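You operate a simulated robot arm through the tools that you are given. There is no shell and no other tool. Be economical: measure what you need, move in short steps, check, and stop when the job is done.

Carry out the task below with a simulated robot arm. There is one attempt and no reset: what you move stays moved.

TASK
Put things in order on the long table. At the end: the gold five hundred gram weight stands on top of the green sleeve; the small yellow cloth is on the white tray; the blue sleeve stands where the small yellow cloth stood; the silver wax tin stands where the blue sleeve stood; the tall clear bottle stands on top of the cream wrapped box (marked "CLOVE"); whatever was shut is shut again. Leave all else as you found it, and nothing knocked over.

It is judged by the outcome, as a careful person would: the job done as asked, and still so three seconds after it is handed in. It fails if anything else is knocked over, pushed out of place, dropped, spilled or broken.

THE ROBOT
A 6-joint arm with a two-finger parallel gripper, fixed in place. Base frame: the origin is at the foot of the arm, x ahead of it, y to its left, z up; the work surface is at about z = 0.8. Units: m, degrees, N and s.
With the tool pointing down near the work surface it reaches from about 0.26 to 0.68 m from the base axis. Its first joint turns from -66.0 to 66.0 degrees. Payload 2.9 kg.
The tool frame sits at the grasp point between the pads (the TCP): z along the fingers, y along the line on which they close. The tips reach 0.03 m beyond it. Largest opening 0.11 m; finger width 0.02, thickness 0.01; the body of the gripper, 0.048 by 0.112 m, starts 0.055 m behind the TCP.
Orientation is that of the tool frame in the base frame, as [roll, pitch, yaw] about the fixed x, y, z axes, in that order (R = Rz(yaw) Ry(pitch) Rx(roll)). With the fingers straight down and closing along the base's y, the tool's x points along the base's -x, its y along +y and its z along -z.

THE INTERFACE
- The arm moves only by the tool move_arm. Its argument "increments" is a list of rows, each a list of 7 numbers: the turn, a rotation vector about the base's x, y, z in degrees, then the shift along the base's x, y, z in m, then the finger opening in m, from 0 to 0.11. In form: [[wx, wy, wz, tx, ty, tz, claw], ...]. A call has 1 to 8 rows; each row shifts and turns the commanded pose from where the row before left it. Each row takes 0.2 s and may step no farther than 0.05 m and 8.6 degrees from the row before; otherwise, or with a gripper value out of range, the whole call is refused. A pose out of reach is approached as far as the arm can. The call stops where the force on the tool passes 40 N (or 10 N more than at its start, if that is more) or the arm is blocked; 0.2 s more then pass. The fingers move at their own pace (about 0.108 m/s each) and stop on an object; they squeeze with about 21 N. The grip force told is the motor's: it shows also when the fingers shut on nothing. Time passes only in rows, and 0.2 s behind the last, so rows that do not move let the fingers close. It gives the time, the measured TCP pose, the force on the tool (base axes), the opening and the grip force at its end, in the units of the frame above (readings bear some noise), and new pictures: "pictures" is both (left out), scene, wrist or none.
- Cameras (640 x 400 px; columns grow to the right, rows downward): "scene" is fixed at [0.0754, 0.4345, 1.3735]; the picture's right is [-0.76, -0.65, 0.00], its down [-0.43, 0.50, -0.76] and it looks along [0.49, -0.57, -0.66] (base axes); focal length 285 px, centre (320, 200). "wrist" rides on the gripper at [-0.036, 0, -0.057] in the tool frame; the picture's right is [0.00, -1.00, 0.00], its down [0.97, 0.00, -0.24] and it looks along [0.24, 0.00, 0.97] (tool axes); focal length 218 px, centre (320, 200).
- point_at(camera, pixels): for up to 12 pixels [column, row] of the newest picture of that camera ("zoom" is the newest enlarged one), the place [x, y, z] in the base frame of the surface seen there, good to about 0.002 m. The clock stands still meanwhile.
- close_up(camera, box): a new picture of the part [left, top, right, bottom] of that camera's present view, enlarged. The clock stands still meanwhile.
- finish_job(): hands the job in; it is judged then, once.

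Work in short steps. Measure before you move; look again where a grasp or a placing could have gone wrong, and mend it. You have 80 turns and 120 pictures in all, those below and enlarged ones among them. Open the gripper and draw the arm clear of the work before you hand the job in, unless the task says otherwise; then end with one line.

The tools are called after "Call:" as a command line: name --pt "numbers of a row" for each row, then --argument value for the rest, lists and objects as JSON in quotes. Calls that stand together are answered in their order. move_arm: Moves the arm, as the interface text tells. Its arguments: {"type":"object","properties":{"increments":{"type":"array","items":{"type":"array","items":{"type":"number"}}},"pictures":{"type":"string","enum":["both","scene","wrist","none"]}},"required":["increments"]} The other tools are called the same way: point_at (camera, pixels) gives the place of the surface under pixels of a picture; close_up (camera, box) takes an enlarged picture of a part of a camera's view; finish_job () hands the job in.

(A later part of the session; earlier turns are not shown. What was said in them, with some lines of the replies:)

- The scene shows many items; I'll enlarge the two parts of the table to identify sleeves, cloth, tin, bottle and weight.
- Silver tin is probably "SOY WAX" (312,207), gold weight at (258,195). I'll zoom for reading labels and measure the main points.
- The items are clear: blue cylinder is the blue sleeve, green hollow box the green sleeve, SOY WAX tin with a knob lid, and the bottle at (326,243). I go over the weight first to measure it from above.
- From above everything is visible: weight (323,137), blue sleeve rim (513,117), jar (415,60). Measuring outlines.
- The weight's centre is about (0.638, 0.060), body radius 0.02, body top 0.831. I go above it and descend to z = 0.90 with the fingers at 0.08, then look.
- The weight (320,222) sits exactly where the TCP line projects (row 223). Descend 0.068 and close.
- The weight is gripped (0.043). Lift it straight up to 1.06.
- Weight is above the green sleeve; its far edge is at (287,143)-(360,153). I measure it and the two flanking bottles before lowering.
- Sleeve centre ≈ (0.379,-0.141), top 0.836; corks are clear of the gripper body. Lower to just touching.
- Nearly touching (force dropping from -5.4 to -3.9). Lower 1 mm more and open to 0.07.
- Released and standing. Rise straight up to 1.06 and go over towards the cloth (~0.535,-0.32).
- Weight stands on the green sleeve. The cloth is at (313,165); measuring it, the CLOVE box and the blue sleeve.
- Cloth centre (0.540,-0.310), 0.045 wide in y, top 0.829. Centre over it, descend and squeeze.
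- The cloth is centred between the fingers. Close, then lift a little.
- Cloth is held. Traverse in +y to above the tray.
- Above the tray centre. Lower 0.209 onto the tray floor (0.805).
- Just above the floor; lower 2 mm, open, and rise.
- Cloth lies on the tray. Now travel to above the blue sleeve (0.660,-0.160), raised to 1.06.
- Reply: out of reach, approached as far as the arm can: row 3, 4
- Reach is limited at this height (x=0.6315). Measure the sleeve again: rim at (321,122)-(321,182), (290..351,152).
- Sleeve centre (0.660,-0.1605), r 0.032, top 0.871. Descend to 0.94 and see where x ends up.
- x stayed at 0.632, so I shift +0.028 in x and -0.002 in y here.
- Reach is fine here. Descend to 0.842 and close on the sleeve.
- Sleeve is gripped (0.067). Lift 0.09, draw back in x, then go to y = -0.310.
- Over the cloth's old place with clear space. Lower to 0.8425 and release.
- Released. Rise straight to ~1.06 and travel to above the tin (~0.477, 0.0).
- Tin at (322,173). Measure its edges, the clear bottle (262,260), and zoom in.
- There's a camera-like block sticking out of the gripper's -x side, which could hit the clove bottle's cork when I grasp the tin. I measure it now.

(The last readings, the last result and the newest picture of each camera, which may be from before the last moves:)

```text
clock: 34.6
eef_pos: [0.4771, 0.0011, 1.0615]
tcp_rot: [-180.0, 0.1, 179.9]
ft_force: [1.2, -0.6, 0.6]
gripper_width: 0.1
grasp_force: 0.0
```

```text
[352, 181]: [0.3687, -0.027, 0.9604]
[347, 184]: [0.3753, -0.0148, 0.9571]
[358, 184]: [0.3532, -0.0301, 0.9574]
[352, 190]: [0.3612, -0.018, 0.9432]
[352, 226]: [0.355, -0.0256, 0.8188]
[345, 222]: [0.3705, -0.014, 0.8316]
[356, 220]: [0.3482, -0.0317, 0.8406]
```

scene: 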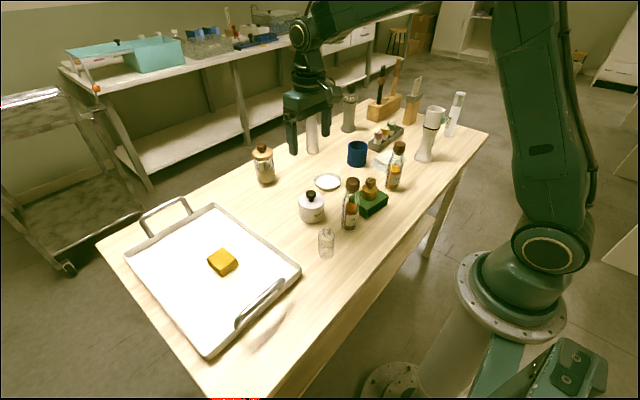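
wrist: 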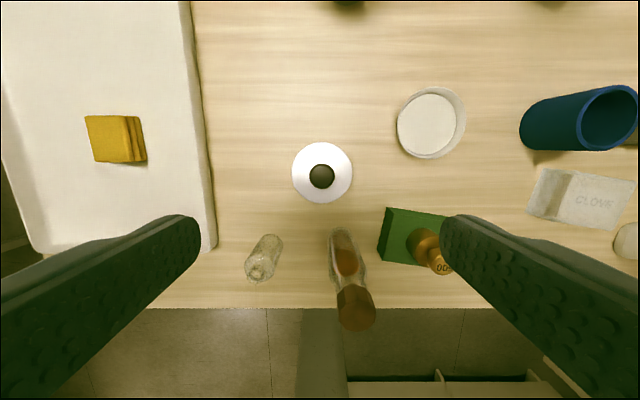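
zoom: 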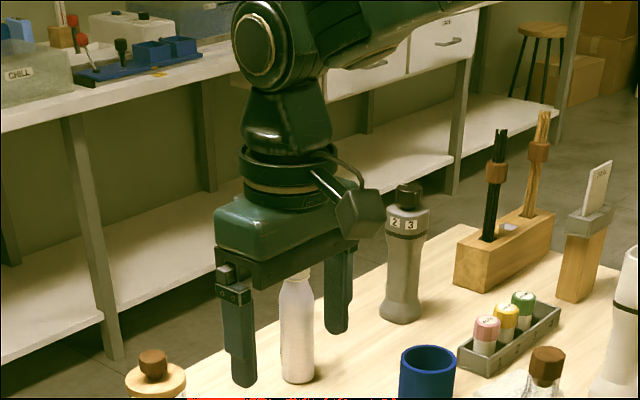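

The block sits ~0.08 behind and 0.11–0.14 above the TCP, tight with the cork at (0.368,-0.025,0.962). I'll yaw the tool by -35° so it points away to +y, and descend partway.

Call:
move_arm --pt "0 0 -7 0.002 -0.001 0 0.1" --pt "0 0 -7 0 0 0 0.1" --pt "0 0 -7 0 0 0 0.1" --pt "0 0 -7 0 0 0 0.1" --pt "0 0 -7 0 0 0 0.1" --pt "0 0 0 0 0 -0.045 0.1" --pt "0 0 0 0 0 -0.045 0.1" --pt "0 0 0 0 0 -0.03 0.1" --pictures "both"

```text
clock: 36.4
eef_pos: [0.4793, -0.0004, 0.9406]
tcp_rot: [179.9, 0.1, 145.0]
ft_force: [-0.4, -0.1, 0.3]
gripper_width: 0.1
grasp_force: 0.0
```

scene: 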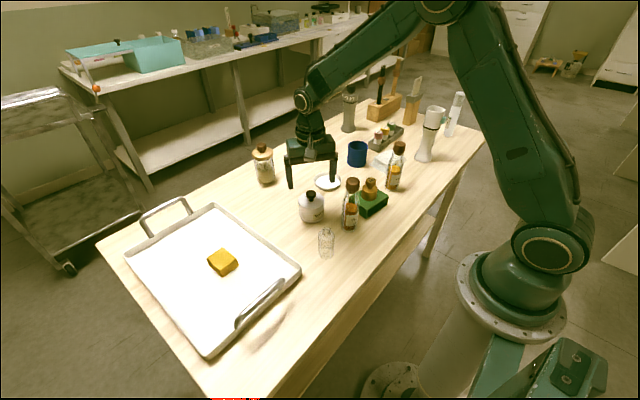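
wrist: 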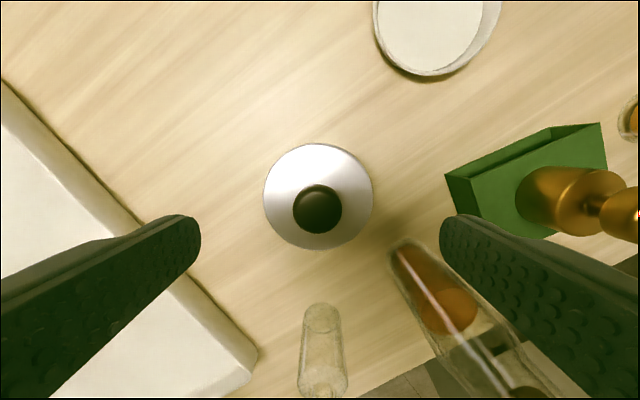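

Tin centred (318,197), bottle well clear. Descend 0.10 and close on the tin's body.

Call:
move_arm --pt "0 0 0 0 0 -0.045 0.1" --pt "0 0 0 0 0 -0.045 0.1" --pt "0 0 0 0 0 -0.0105 0.1" --pt "0 0 0 0 0 0 0.05" --pt "0 0 0 0 0 0 0.05" --pt "0 0 0 0 0 0 0.05" --pictures "both"

Call:
close_up --camera "scene" --box '[260, 120, 400, 260]'

```text
clock: 37.8
eef_pos: [0.4781, -0.001, 0.8421]
tcp_rot: [180.0, 0.0, 145.1]
ft_force: [-0.4, 0.1, -0.3]
gripper_width: 0.072
grasp_force: 21.0
```

scene: 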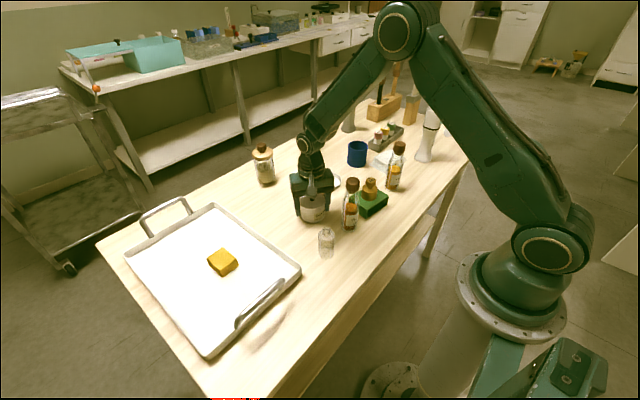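
wrist: 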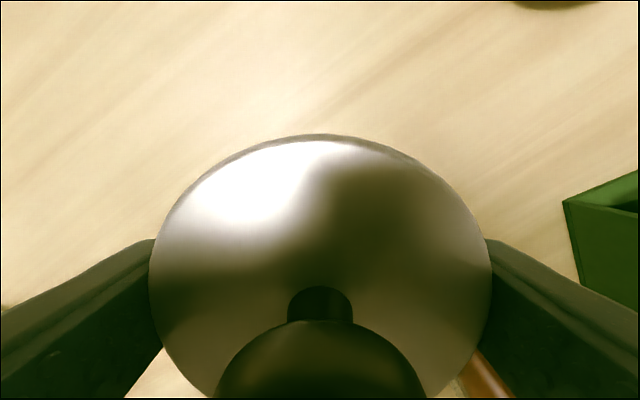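

```text
2.86 times, centred on (330, 190) of scene
```

zoom: 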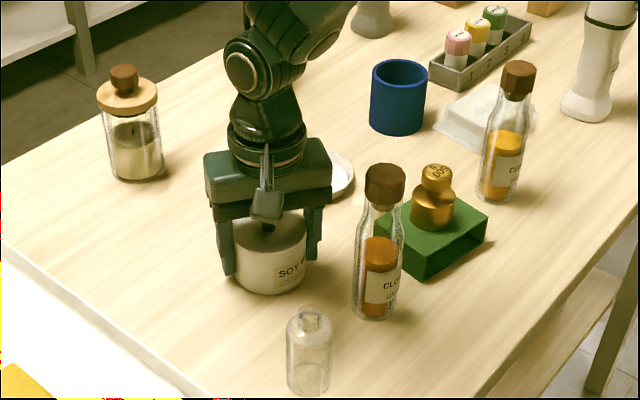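

Tin held by its body (0.072), lid on. Lift and travel to the old blue-sleeve place, rotating back.

Call:
move_arm --pt "0 0 0 0 0 0.045 0.05" --pt "0 0 0 0 0 0.048 0.05" --pt "0 0 5.83 0.03 -0.0265 0 0.05" --pt "0 0 5.83 0.03 -0.0265 0 0.05" --pt "0 0 5.83 0.03 -0.0265 0 0.05" --pt "0 0 5.83 0.03 -0.0265 0 0.05" --pt "0 0 5.83 0.03 -0.0265 0 0.05" --pt "0 0 5.83 0.03 -0.0265 0 0.05" --pictures "both"

```text
clock: 39.6
eef_pos: [0.6571, -0.1592, 0.9365]
tcp_rot: [179.9, -0.2, -179.9]
ft_force: [1.6, -1.2, 8.0]
gripper_width: 0.0718
grasp_force: 21.0
```

scene: 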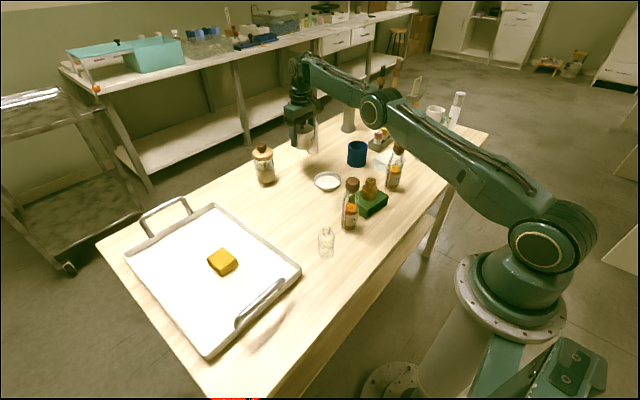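
wrist: 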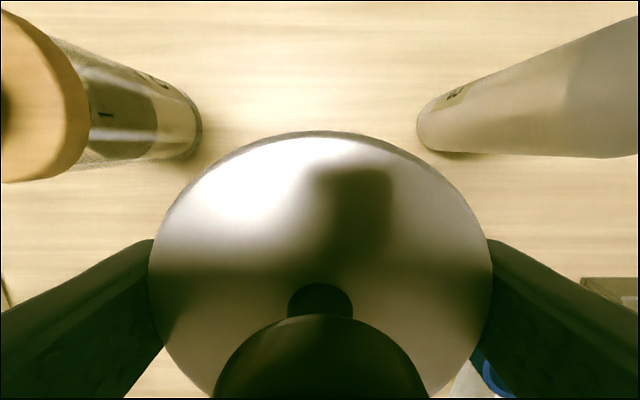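

Force z reads 8; I check it in a still row while trimming x by +0.003.

Call:
move_arm --pt "0 0 0 0.003 -0.001 0 0.05" --pt "0 0 0 0 0 0 0.05" --pt "0 0 0 0 0 0 0.05" --pictures "none"

Call:
close_up --camera "scene" --box '[250, 50, 390, 200]'

```text
clock: 40.4
eef_pos: [0.6576, -0.1593, 0.9353]
tcp_rot: [180.0, 0.1, -179.9]
ft_force: [-0.4, 0.4, -1.9]
gripper_width: 0.0719
grasp_force: 21.5
out of reach, approached as far as the arm can: row 1
```

```text
2.67 times, centred on (320, 125) of scene
```

zoom: 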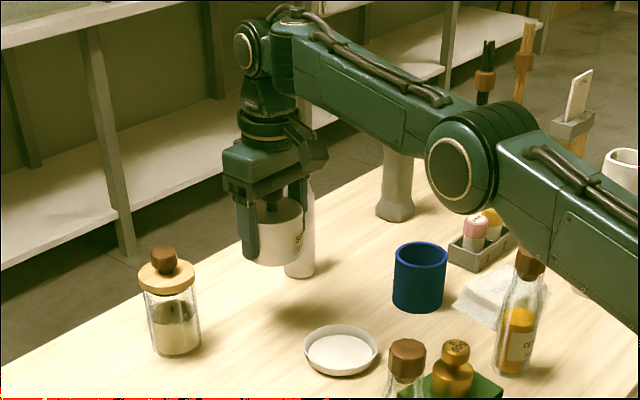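

Just the reach limit. Lower 0.05, trim x there, then set down.

Call:
move_arm --pt "0 0 0 0 0 -0.045 0.05" --pt "0 0 0 0.002 -0.001 -0.02 0.05" --pt "0 0 0 0 0 -0.02 0.05" --pt "0 0 0 0 0 -0.0065 0.05" --pt "0 0 0 0 0 0 0.05" --pictures "wrist"

```text
clock: 41.6
eef_pos: [0.6606, -0.1604, 0.8431]
tcp_rot: [-180.0, 0.0, 180.0]
ft_force: [-0.3, 0.1, -1.3]
gripper_width: 0.0718
grasp_force: 20.7
```

wrist: 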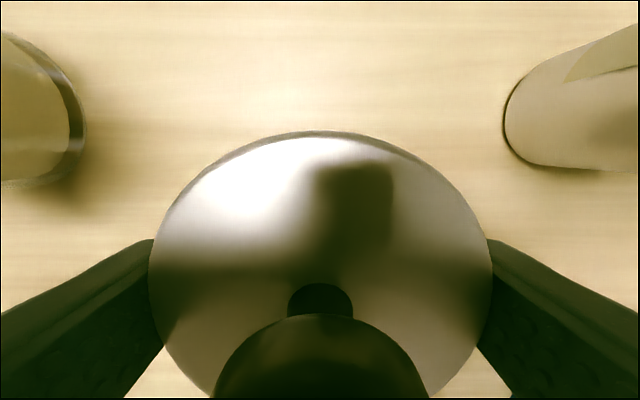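

In place at (0.660,-0.160). Settle 1 mm, open, rise and draw back.

Call:
move_arm --pt "0 0 0 0 0 -0.0012 0.05" --pt "0 0 0 0 0 0 0.08" --pt "0 0 0 0 0 0 0.1" --pt "0 0 0 0 0 0 0.1" --pt "0 0 0 0 0 0.045 0.1" --pt "0 0 0 0 0 0.045 0.1" --pt "0 0 0 -0.04 0 0.02 0.1" --pt "0 0 0 -0.04 0 0.02 0.1" --pictures "both"

```text
clock: 43.4
eef_pos: [0.5826, -0.1606, 0.972]
tcp_rot: [-180.0, 0.1, -180.0]
ft_force: [-2.0, 0.9, -3.4]
gripper_width: 0.1
grasp_force: 0.1
```

scene: 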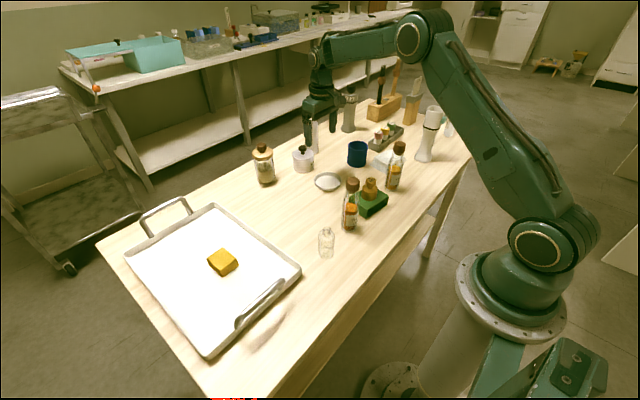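
wrist: 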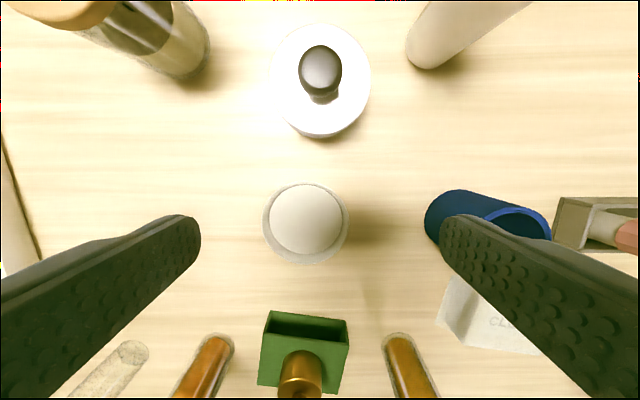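

Tin stands in place, lid on. Now go above the clear bottle (~0.36,0.08).

Call:
move_arm --pt "0 0 0 0 0 0.045 0.08" --pt "0 0 0 0 0 0.045 0.08" --pictures "none"

Call:
move_arm --pt "0 0 0 -0.0278 0.03 0 0.08" --pt "0 0 0 -0.0278 0.03 0 0.08" --pt "0 0 0 -0.0278 0.03 0 0.08" --pt "0 0 0 -0.0278 0.03 0 0.08" --pt "0 0 0 -0.0278 0.03 0 0.08" --pt "0 0 0 -0.0278 0.03 0 0.08" --pt "0 0 0 -0.0278 0.03 0 0.08" --pt "0 0 0 -0.0278 0.03 0 0.08" --pictures "wrist"

Call:
close_up --camera "wrist" --box '[270, 140, 390, 240]'

```text
clock: 44.0
eef_pos: [0.5793, -0.1589, 1.0621]
tcp_rot: [-180.0, 0.0, -180.0]
ft_force: [-0.5, 0.1, 1.1]
gripper_width: 0.08
grasp_force: 0.1
```

```text
clock: 45.8
eef_pos: [0.3577, 0.0818, 1.0626]
tcp_rot: [-180.0, 0.0, 179.9]
ft_force: [0.2, 0.0, -0.4]
gripper_width: 0.08
grasp_force: 0.0
```

wrist: 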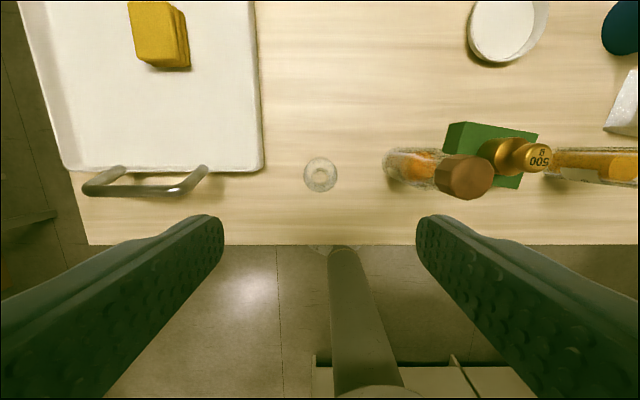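

```text
4.00 times, centred on (330, 190) of wrist
```

zoom: 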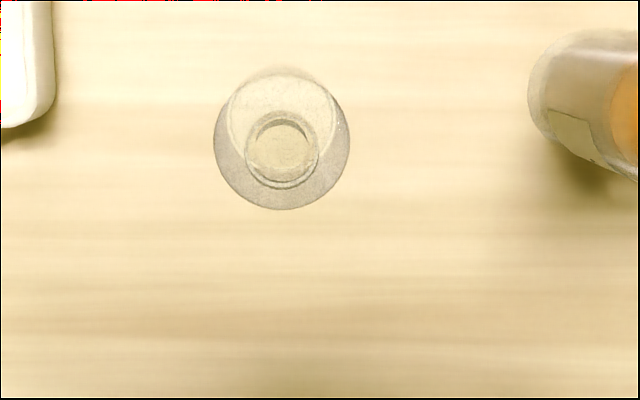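

Bottle neck at about (320,177); check with point_at on its rim and body.

Call:
point_at --camera "wrist" --pixels '[[313, 177], [329, 177], [320, 169], [320, 185], [306, 178], [335, 178], [320, 190], [320, 160]]'

```text
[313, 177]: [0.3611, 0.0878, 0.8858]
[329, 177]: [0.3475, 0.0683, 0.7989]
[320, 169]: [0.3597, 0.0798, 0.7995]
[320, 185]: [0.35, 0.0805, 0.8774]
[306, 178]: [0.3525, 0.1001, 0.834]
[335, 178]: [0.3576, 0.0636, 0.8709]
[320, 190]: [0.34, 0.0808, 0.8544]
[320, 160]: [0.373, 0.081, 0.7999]
```

Bottle centre (0.360,0.081), r≈0.0195, height 0.087. Descend to z 0.842 with opening 0.08 and close.

Call:
move_arm --pt "0 0 0 0.0025 -0.0005 -0.045 0.08" --pt "0 0 0 0 0 -0.045 0.08" --pt "0 0 0 0 0 -0.045 0.08" --pt "0 0 0 0 0 -0.045 0.08" --pt "0 0 0 0 0 -0.04 0.08" --pt "0 0 0 0 0 0 0.08" --pictures "wrist"

```text
clock: 47.2
eef_pos: [0.361, 0.0793, 0.8423]
tcp_rot: [180.0, 0.0, -180.0]
ft_force: [0.2, 0.1, -0.6]
gripper_width: 0.0801
grasp_force: 0.2
```

wrist: 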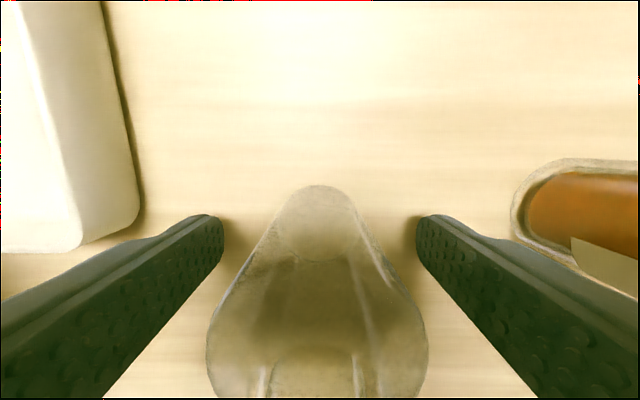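

Bottle centred (318). Close and lift.

Call:
move_arm --pt "0 0 0 0 0 0 0.025" --pt "0 0 0 0 0 0 0.025" --pt "0 0 0 0 0 0 0.025" --pt "0 0 0 0 0 0.045 0.025" --pt "0 0 0 0 0 0.045 0.025" --pt "0 0 0 0 0 0.045 0.025" --pt "0 0 0 0 0 0.045 0.025" --pt "0 0 0 0 0 0.045 0.025" --pictures "both"

```text
clock: 49.0
eef_pos: [0.3603, 0.08, 1.0681]
tcp_rot: [180.0, 0.0, 180.0]
ft_force: [-0.4, 0.0, -1.5]
gripper_width: 0.04
grasp_force: 21.1
```

scene: 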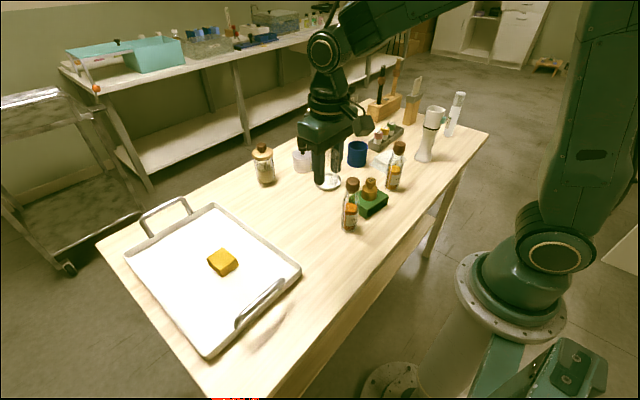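
wrist: 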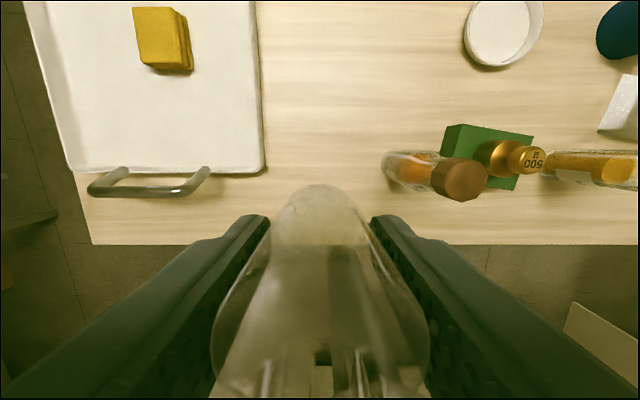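

Bottle held (0.040). Carry it to above the CLOVE box (~0.44,-0.36) and look.

Call:
move_arm --pt "0 0 0 0.008 -0.044 0 0.025" --pt "0 0 0 0.008 -0.044 0 0.025" --pt "0 0 0 0.008 -0.044 0 0.025" --pt "0 0 0 0.008 -0.044 0 0.025" --pt "0 0 0 0.008 -0.044 0 0.025" --pt "0 0 0 0.008 -0.044 0 0.025" --pt "0 0 0 0.008 -0.044 0 0.025" --pictures "none"

Call:
move_arm --pt "0 0 0 0.008 -0.044 0 0.025" --pt "0 0 0 0.008 -0.044 0 0.025" --pt "0 0 0 0.008 -0.044 0 0.025" --pt "0 0 0 0 0 0 0.025" --pictures "both"

Call:
close_up --camera "scene" --box '[340, 80, 480, 200]'

```text
clock: 50.6
eef_pos: [0.4141, -0.2275, 1.0691]
tcp_rot: [179.9, 0.0, -180.0]
ft_force: [0.1, -0.8, -1.4]
gripper_width: 0.0399
grasp_force: 21.1
```

```text
clock: 51.6
eef_pos: [0.4412, -0.3605, 1.067]
tcp_rot: [179.9, -0.1, 180.0]
ft_force: [-0.2, 0.1, -1.6]
gripper_width: 0.0398
grasp_force: 20.8
```

scene: 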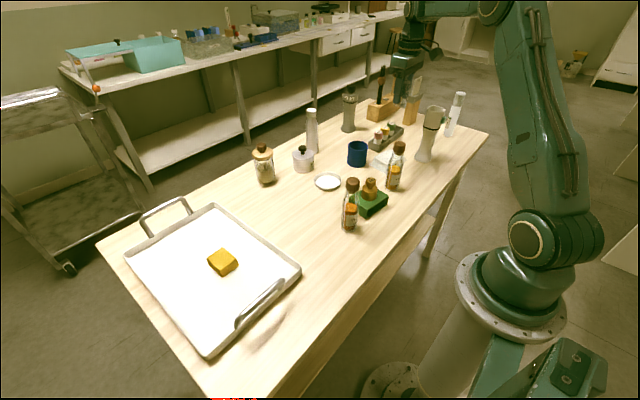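
wrist: 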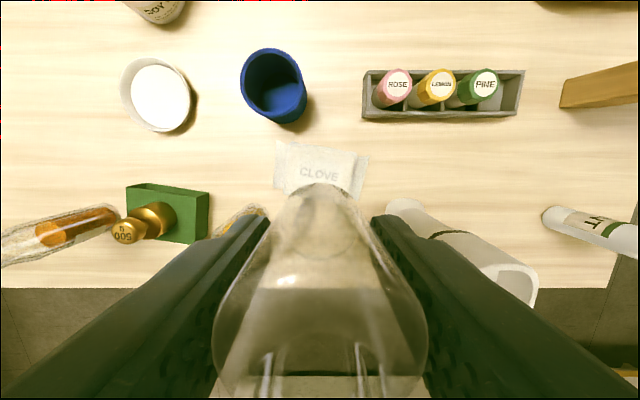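

```text
3.33 times, centred on (410, 140) of scene
```

zoom: 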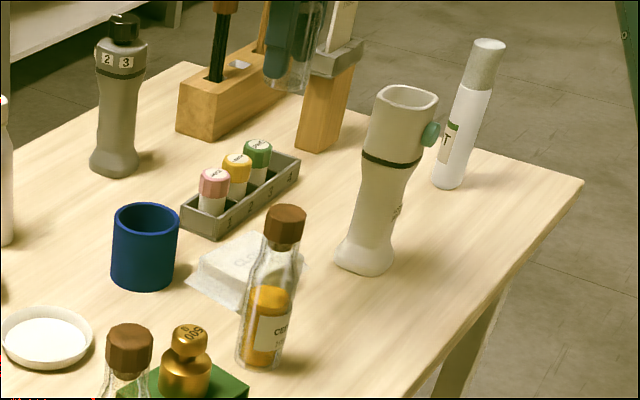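

The white grinder stands close; measure it, the cedar cork and the box outline from both views.

Call:
point_at --camera "wrist" --pixels '[[410, 205], [440, 232], [395, 210], [490, 268], [535, 300], [470, 250], [285, 148], [357, 160], [290, 180], [352, 190], [318, 160], [318, 178]]'

Call:
point_at --camera "scene" --pixels '[[432, 110], [421, 115], [440, 112], [424, 126], [418, 158], [417, 135], [413, 155], [378, 165], [388, 156], [382, 160], [398, 147], [393, 148]]'

Call:
close_up --camera "wrist" --box '[250, 120, 390, 220]'

```text
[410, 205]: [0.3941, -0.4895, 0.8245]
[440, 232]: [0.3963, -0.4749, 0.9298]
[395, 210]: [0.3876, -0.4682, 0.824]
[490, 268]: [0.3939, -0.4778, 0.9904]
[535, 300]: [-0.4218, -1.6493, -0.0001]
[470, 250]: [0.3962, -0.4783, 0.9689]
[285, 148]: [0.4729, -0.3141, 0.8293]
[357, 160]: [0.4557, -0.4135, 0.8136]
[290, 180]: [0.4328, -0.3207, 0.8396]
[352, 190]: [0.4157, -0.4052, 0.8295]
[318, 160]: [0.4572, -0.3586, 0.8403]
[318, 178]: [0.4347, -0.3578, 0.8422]
```

```text
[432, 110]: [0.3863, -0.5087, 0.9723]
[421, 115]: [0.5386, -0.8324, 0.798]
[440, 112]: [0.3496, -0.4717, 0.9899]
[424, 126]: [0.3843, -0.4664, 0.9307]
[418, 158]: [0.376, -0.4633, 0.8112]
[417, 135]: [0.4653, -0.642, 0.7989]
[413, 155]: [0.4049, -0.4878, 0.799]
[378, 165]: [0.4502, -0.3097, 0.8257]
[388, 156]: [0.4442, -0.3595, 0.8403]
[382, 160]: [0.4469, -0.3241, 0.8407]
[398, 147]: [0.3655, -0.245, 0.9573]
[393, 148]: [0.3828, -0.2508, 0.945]
```

```text
4.00 times, centred on (320, 170) of wrist
```

zoom: 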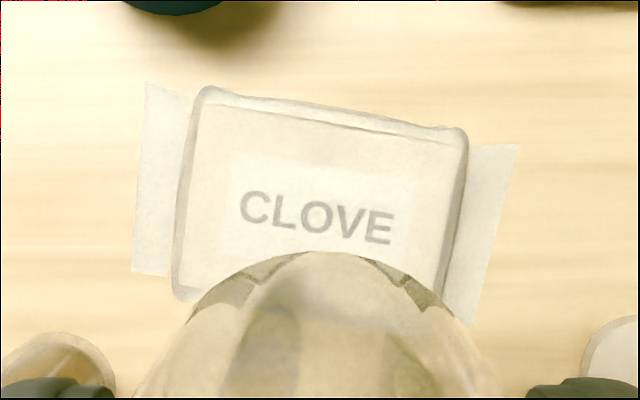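

Box top centre ≈ (0.441,-0.360,0.841), exactly below; grinder and cork are clear. Lower to 2–3 mm above touching.

Call:
move_arm --pt "0 0 0 0 0 -0.045 0.025" --pt "0 0 0 0 0 -0.045 0.025" --pt "0 0 0 0 0 -0.045 0.025" --pt "0 0 0 0 0 -0.035 0.025" --pt "0 0 0 0 0 -0.01 0.025" --pt "0 0 0 0 0 -0.002 0.025" --pt "0 0 0 0 0 0 0.025" --pictures "both"

Call:
close_up --camera "scene" --box '[340, 90, 440, 190]'

```text
clock: 53.2
eef_pos: [0.4392, -0.3609, 0.8845]
tcp_rot: [-179.9, -0.1, -180.0]
ft_force: [-0.6, 0.5, -0.9]
gripper_width: 0.0401
grasp_force: 21.0
```

scene: 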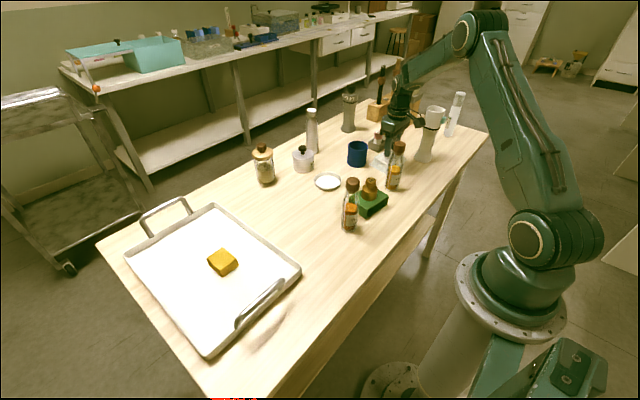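
wrist: 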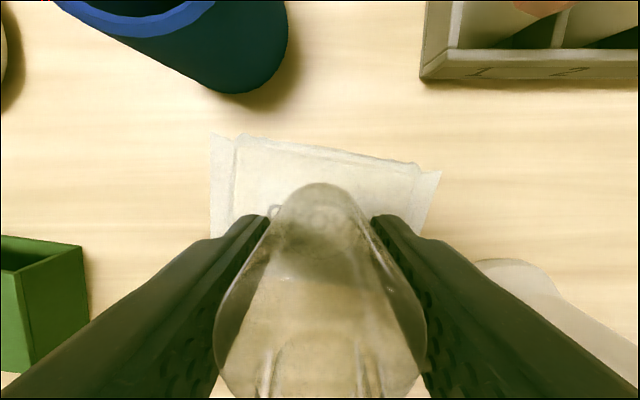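

```text
4.00 times, centred on (390, 140) of scene
```

zoom: 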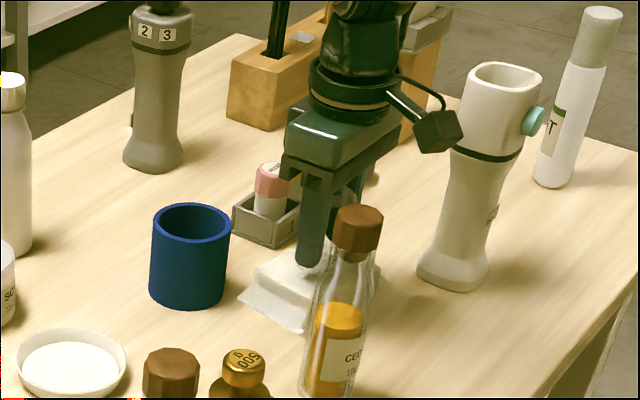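

Close to contact (-1.6 → -0.9). Two 0.8 mm steps, then a gentle release.

Call:
move_arm --pt "0 0 0 0.001 0 -0.0008 0.025" --pt "0 0 0 0 0 -0.0004 0.025" --pt "0 0 0 0 0 0 0.025" --pictures "none"

Call:
move_arm --pt "0 0 0 0 0 0 0.05" --pt "0 0 0 0 0 0 0.07" --pt "0 0 0 0 0 0 0.07" --pt "0 0 0 0 0 0 0.07" --pictures "wrist"

```text
clock: 54.0
eef_pos: [0.4418, -0.3606, 0.8845]
tcp_rot: [180.0, 0.1, 180.0]
ft_force: [0.3, -0.6, -0.7]
gripper_width: 0.0397
grasp_force: 21.2
```

```text
clock: 55.0
eef_pos: [0.4423, -0.3601, 0.8835]
tcp_rot: [-180.0, 0.0, 180.0]
ft_force: [-0.5, -0.3, 0.5]
gripper_width: 0.0698
grasp_force: 0.2
```

wrist: 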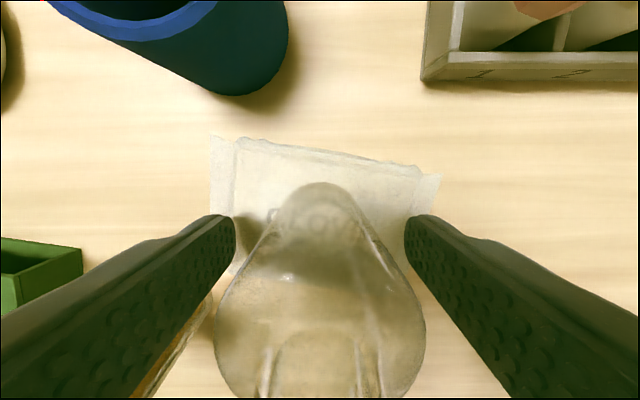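

Bottle stands upright. Rise straight up, then draw away for a full check.

Call:
move_arm --pt "0 0 0 0 0 0.045 0.07" --pt "0 0 0 0 0 0.045 0.07" --pt "0 0 0 0 0 0.045 0.07" --pt "0 0 0 0 0 0.045 0.07" --pt "0 0 0 0 0 0.03 0.08" --pictures "wrist"

Call:
move_arm --pt "0 0 0 0 0.045 0 0.1" --pt "0 0 0 0 0.045 0 0.1" --pt "0 0 0 0 0.045 0 0.1" --pt "0 0 0 0 0 0 0.11" --pictures "both"

Call:
close_up --camera "scene" --box '[240, 80, 480, 240]'

```text
clock: 56.2
eef_pos: [0.4398, -0.3605, 1.0934]
tcp_rot: [179.9, 0.0, 179.9]
ft_force: [-0.2, -0.1, -0.6]
gripper_width: 0.0801
grasp_force: 0.1
```

wrist: 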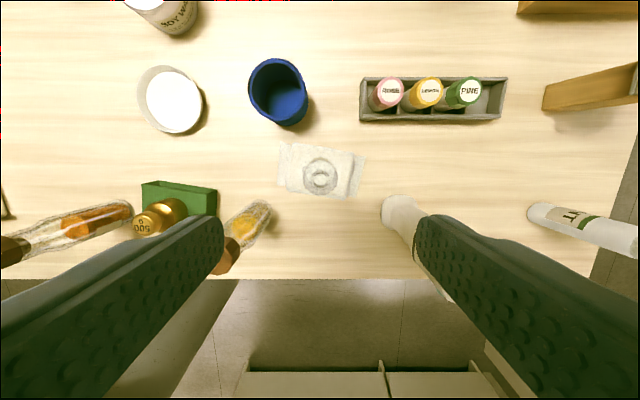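

```text
clock: 57.2
eef_pos: [0.4417, -0.2256, 1.0935]
tcp_rot: [-180.0, 0.0, 180.0]
ft_force: [-0.4, -0.2, -0.6]
gripper_width: 0.1098
grasp_force: 0.1
```

scene: 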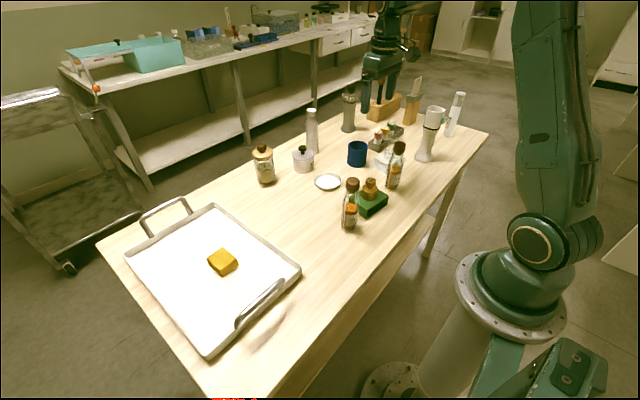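
wrist: 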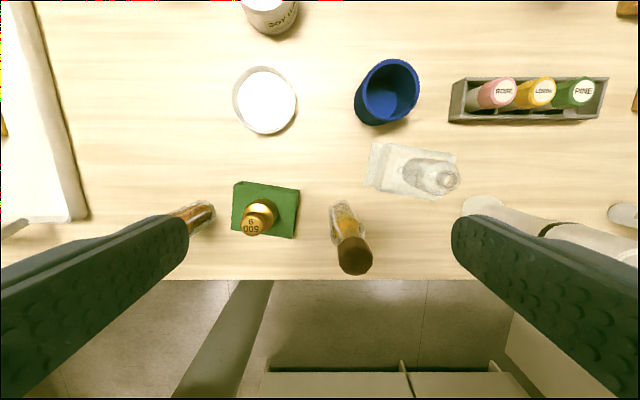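

```text
2.50 times, centred on (360, 160) of scene
```

zoom: 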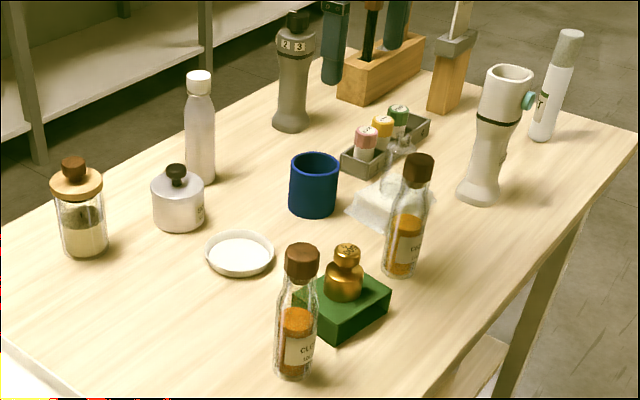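

All five items are in place and upright, the tin's lid is on, and the arm is clear with the gripper open. Handing in.

Call:
finish_job

```text
The job is handed in.
```

The job is handed in: the weight is on the green sleeve, the cloth on the tray, the blue sleeve where the cloth was, the silver tin (lid still on) where the blue sleeve was, and the clear bottle on the CLOVE box; the last pictures showed everything upright and nothing else moved.
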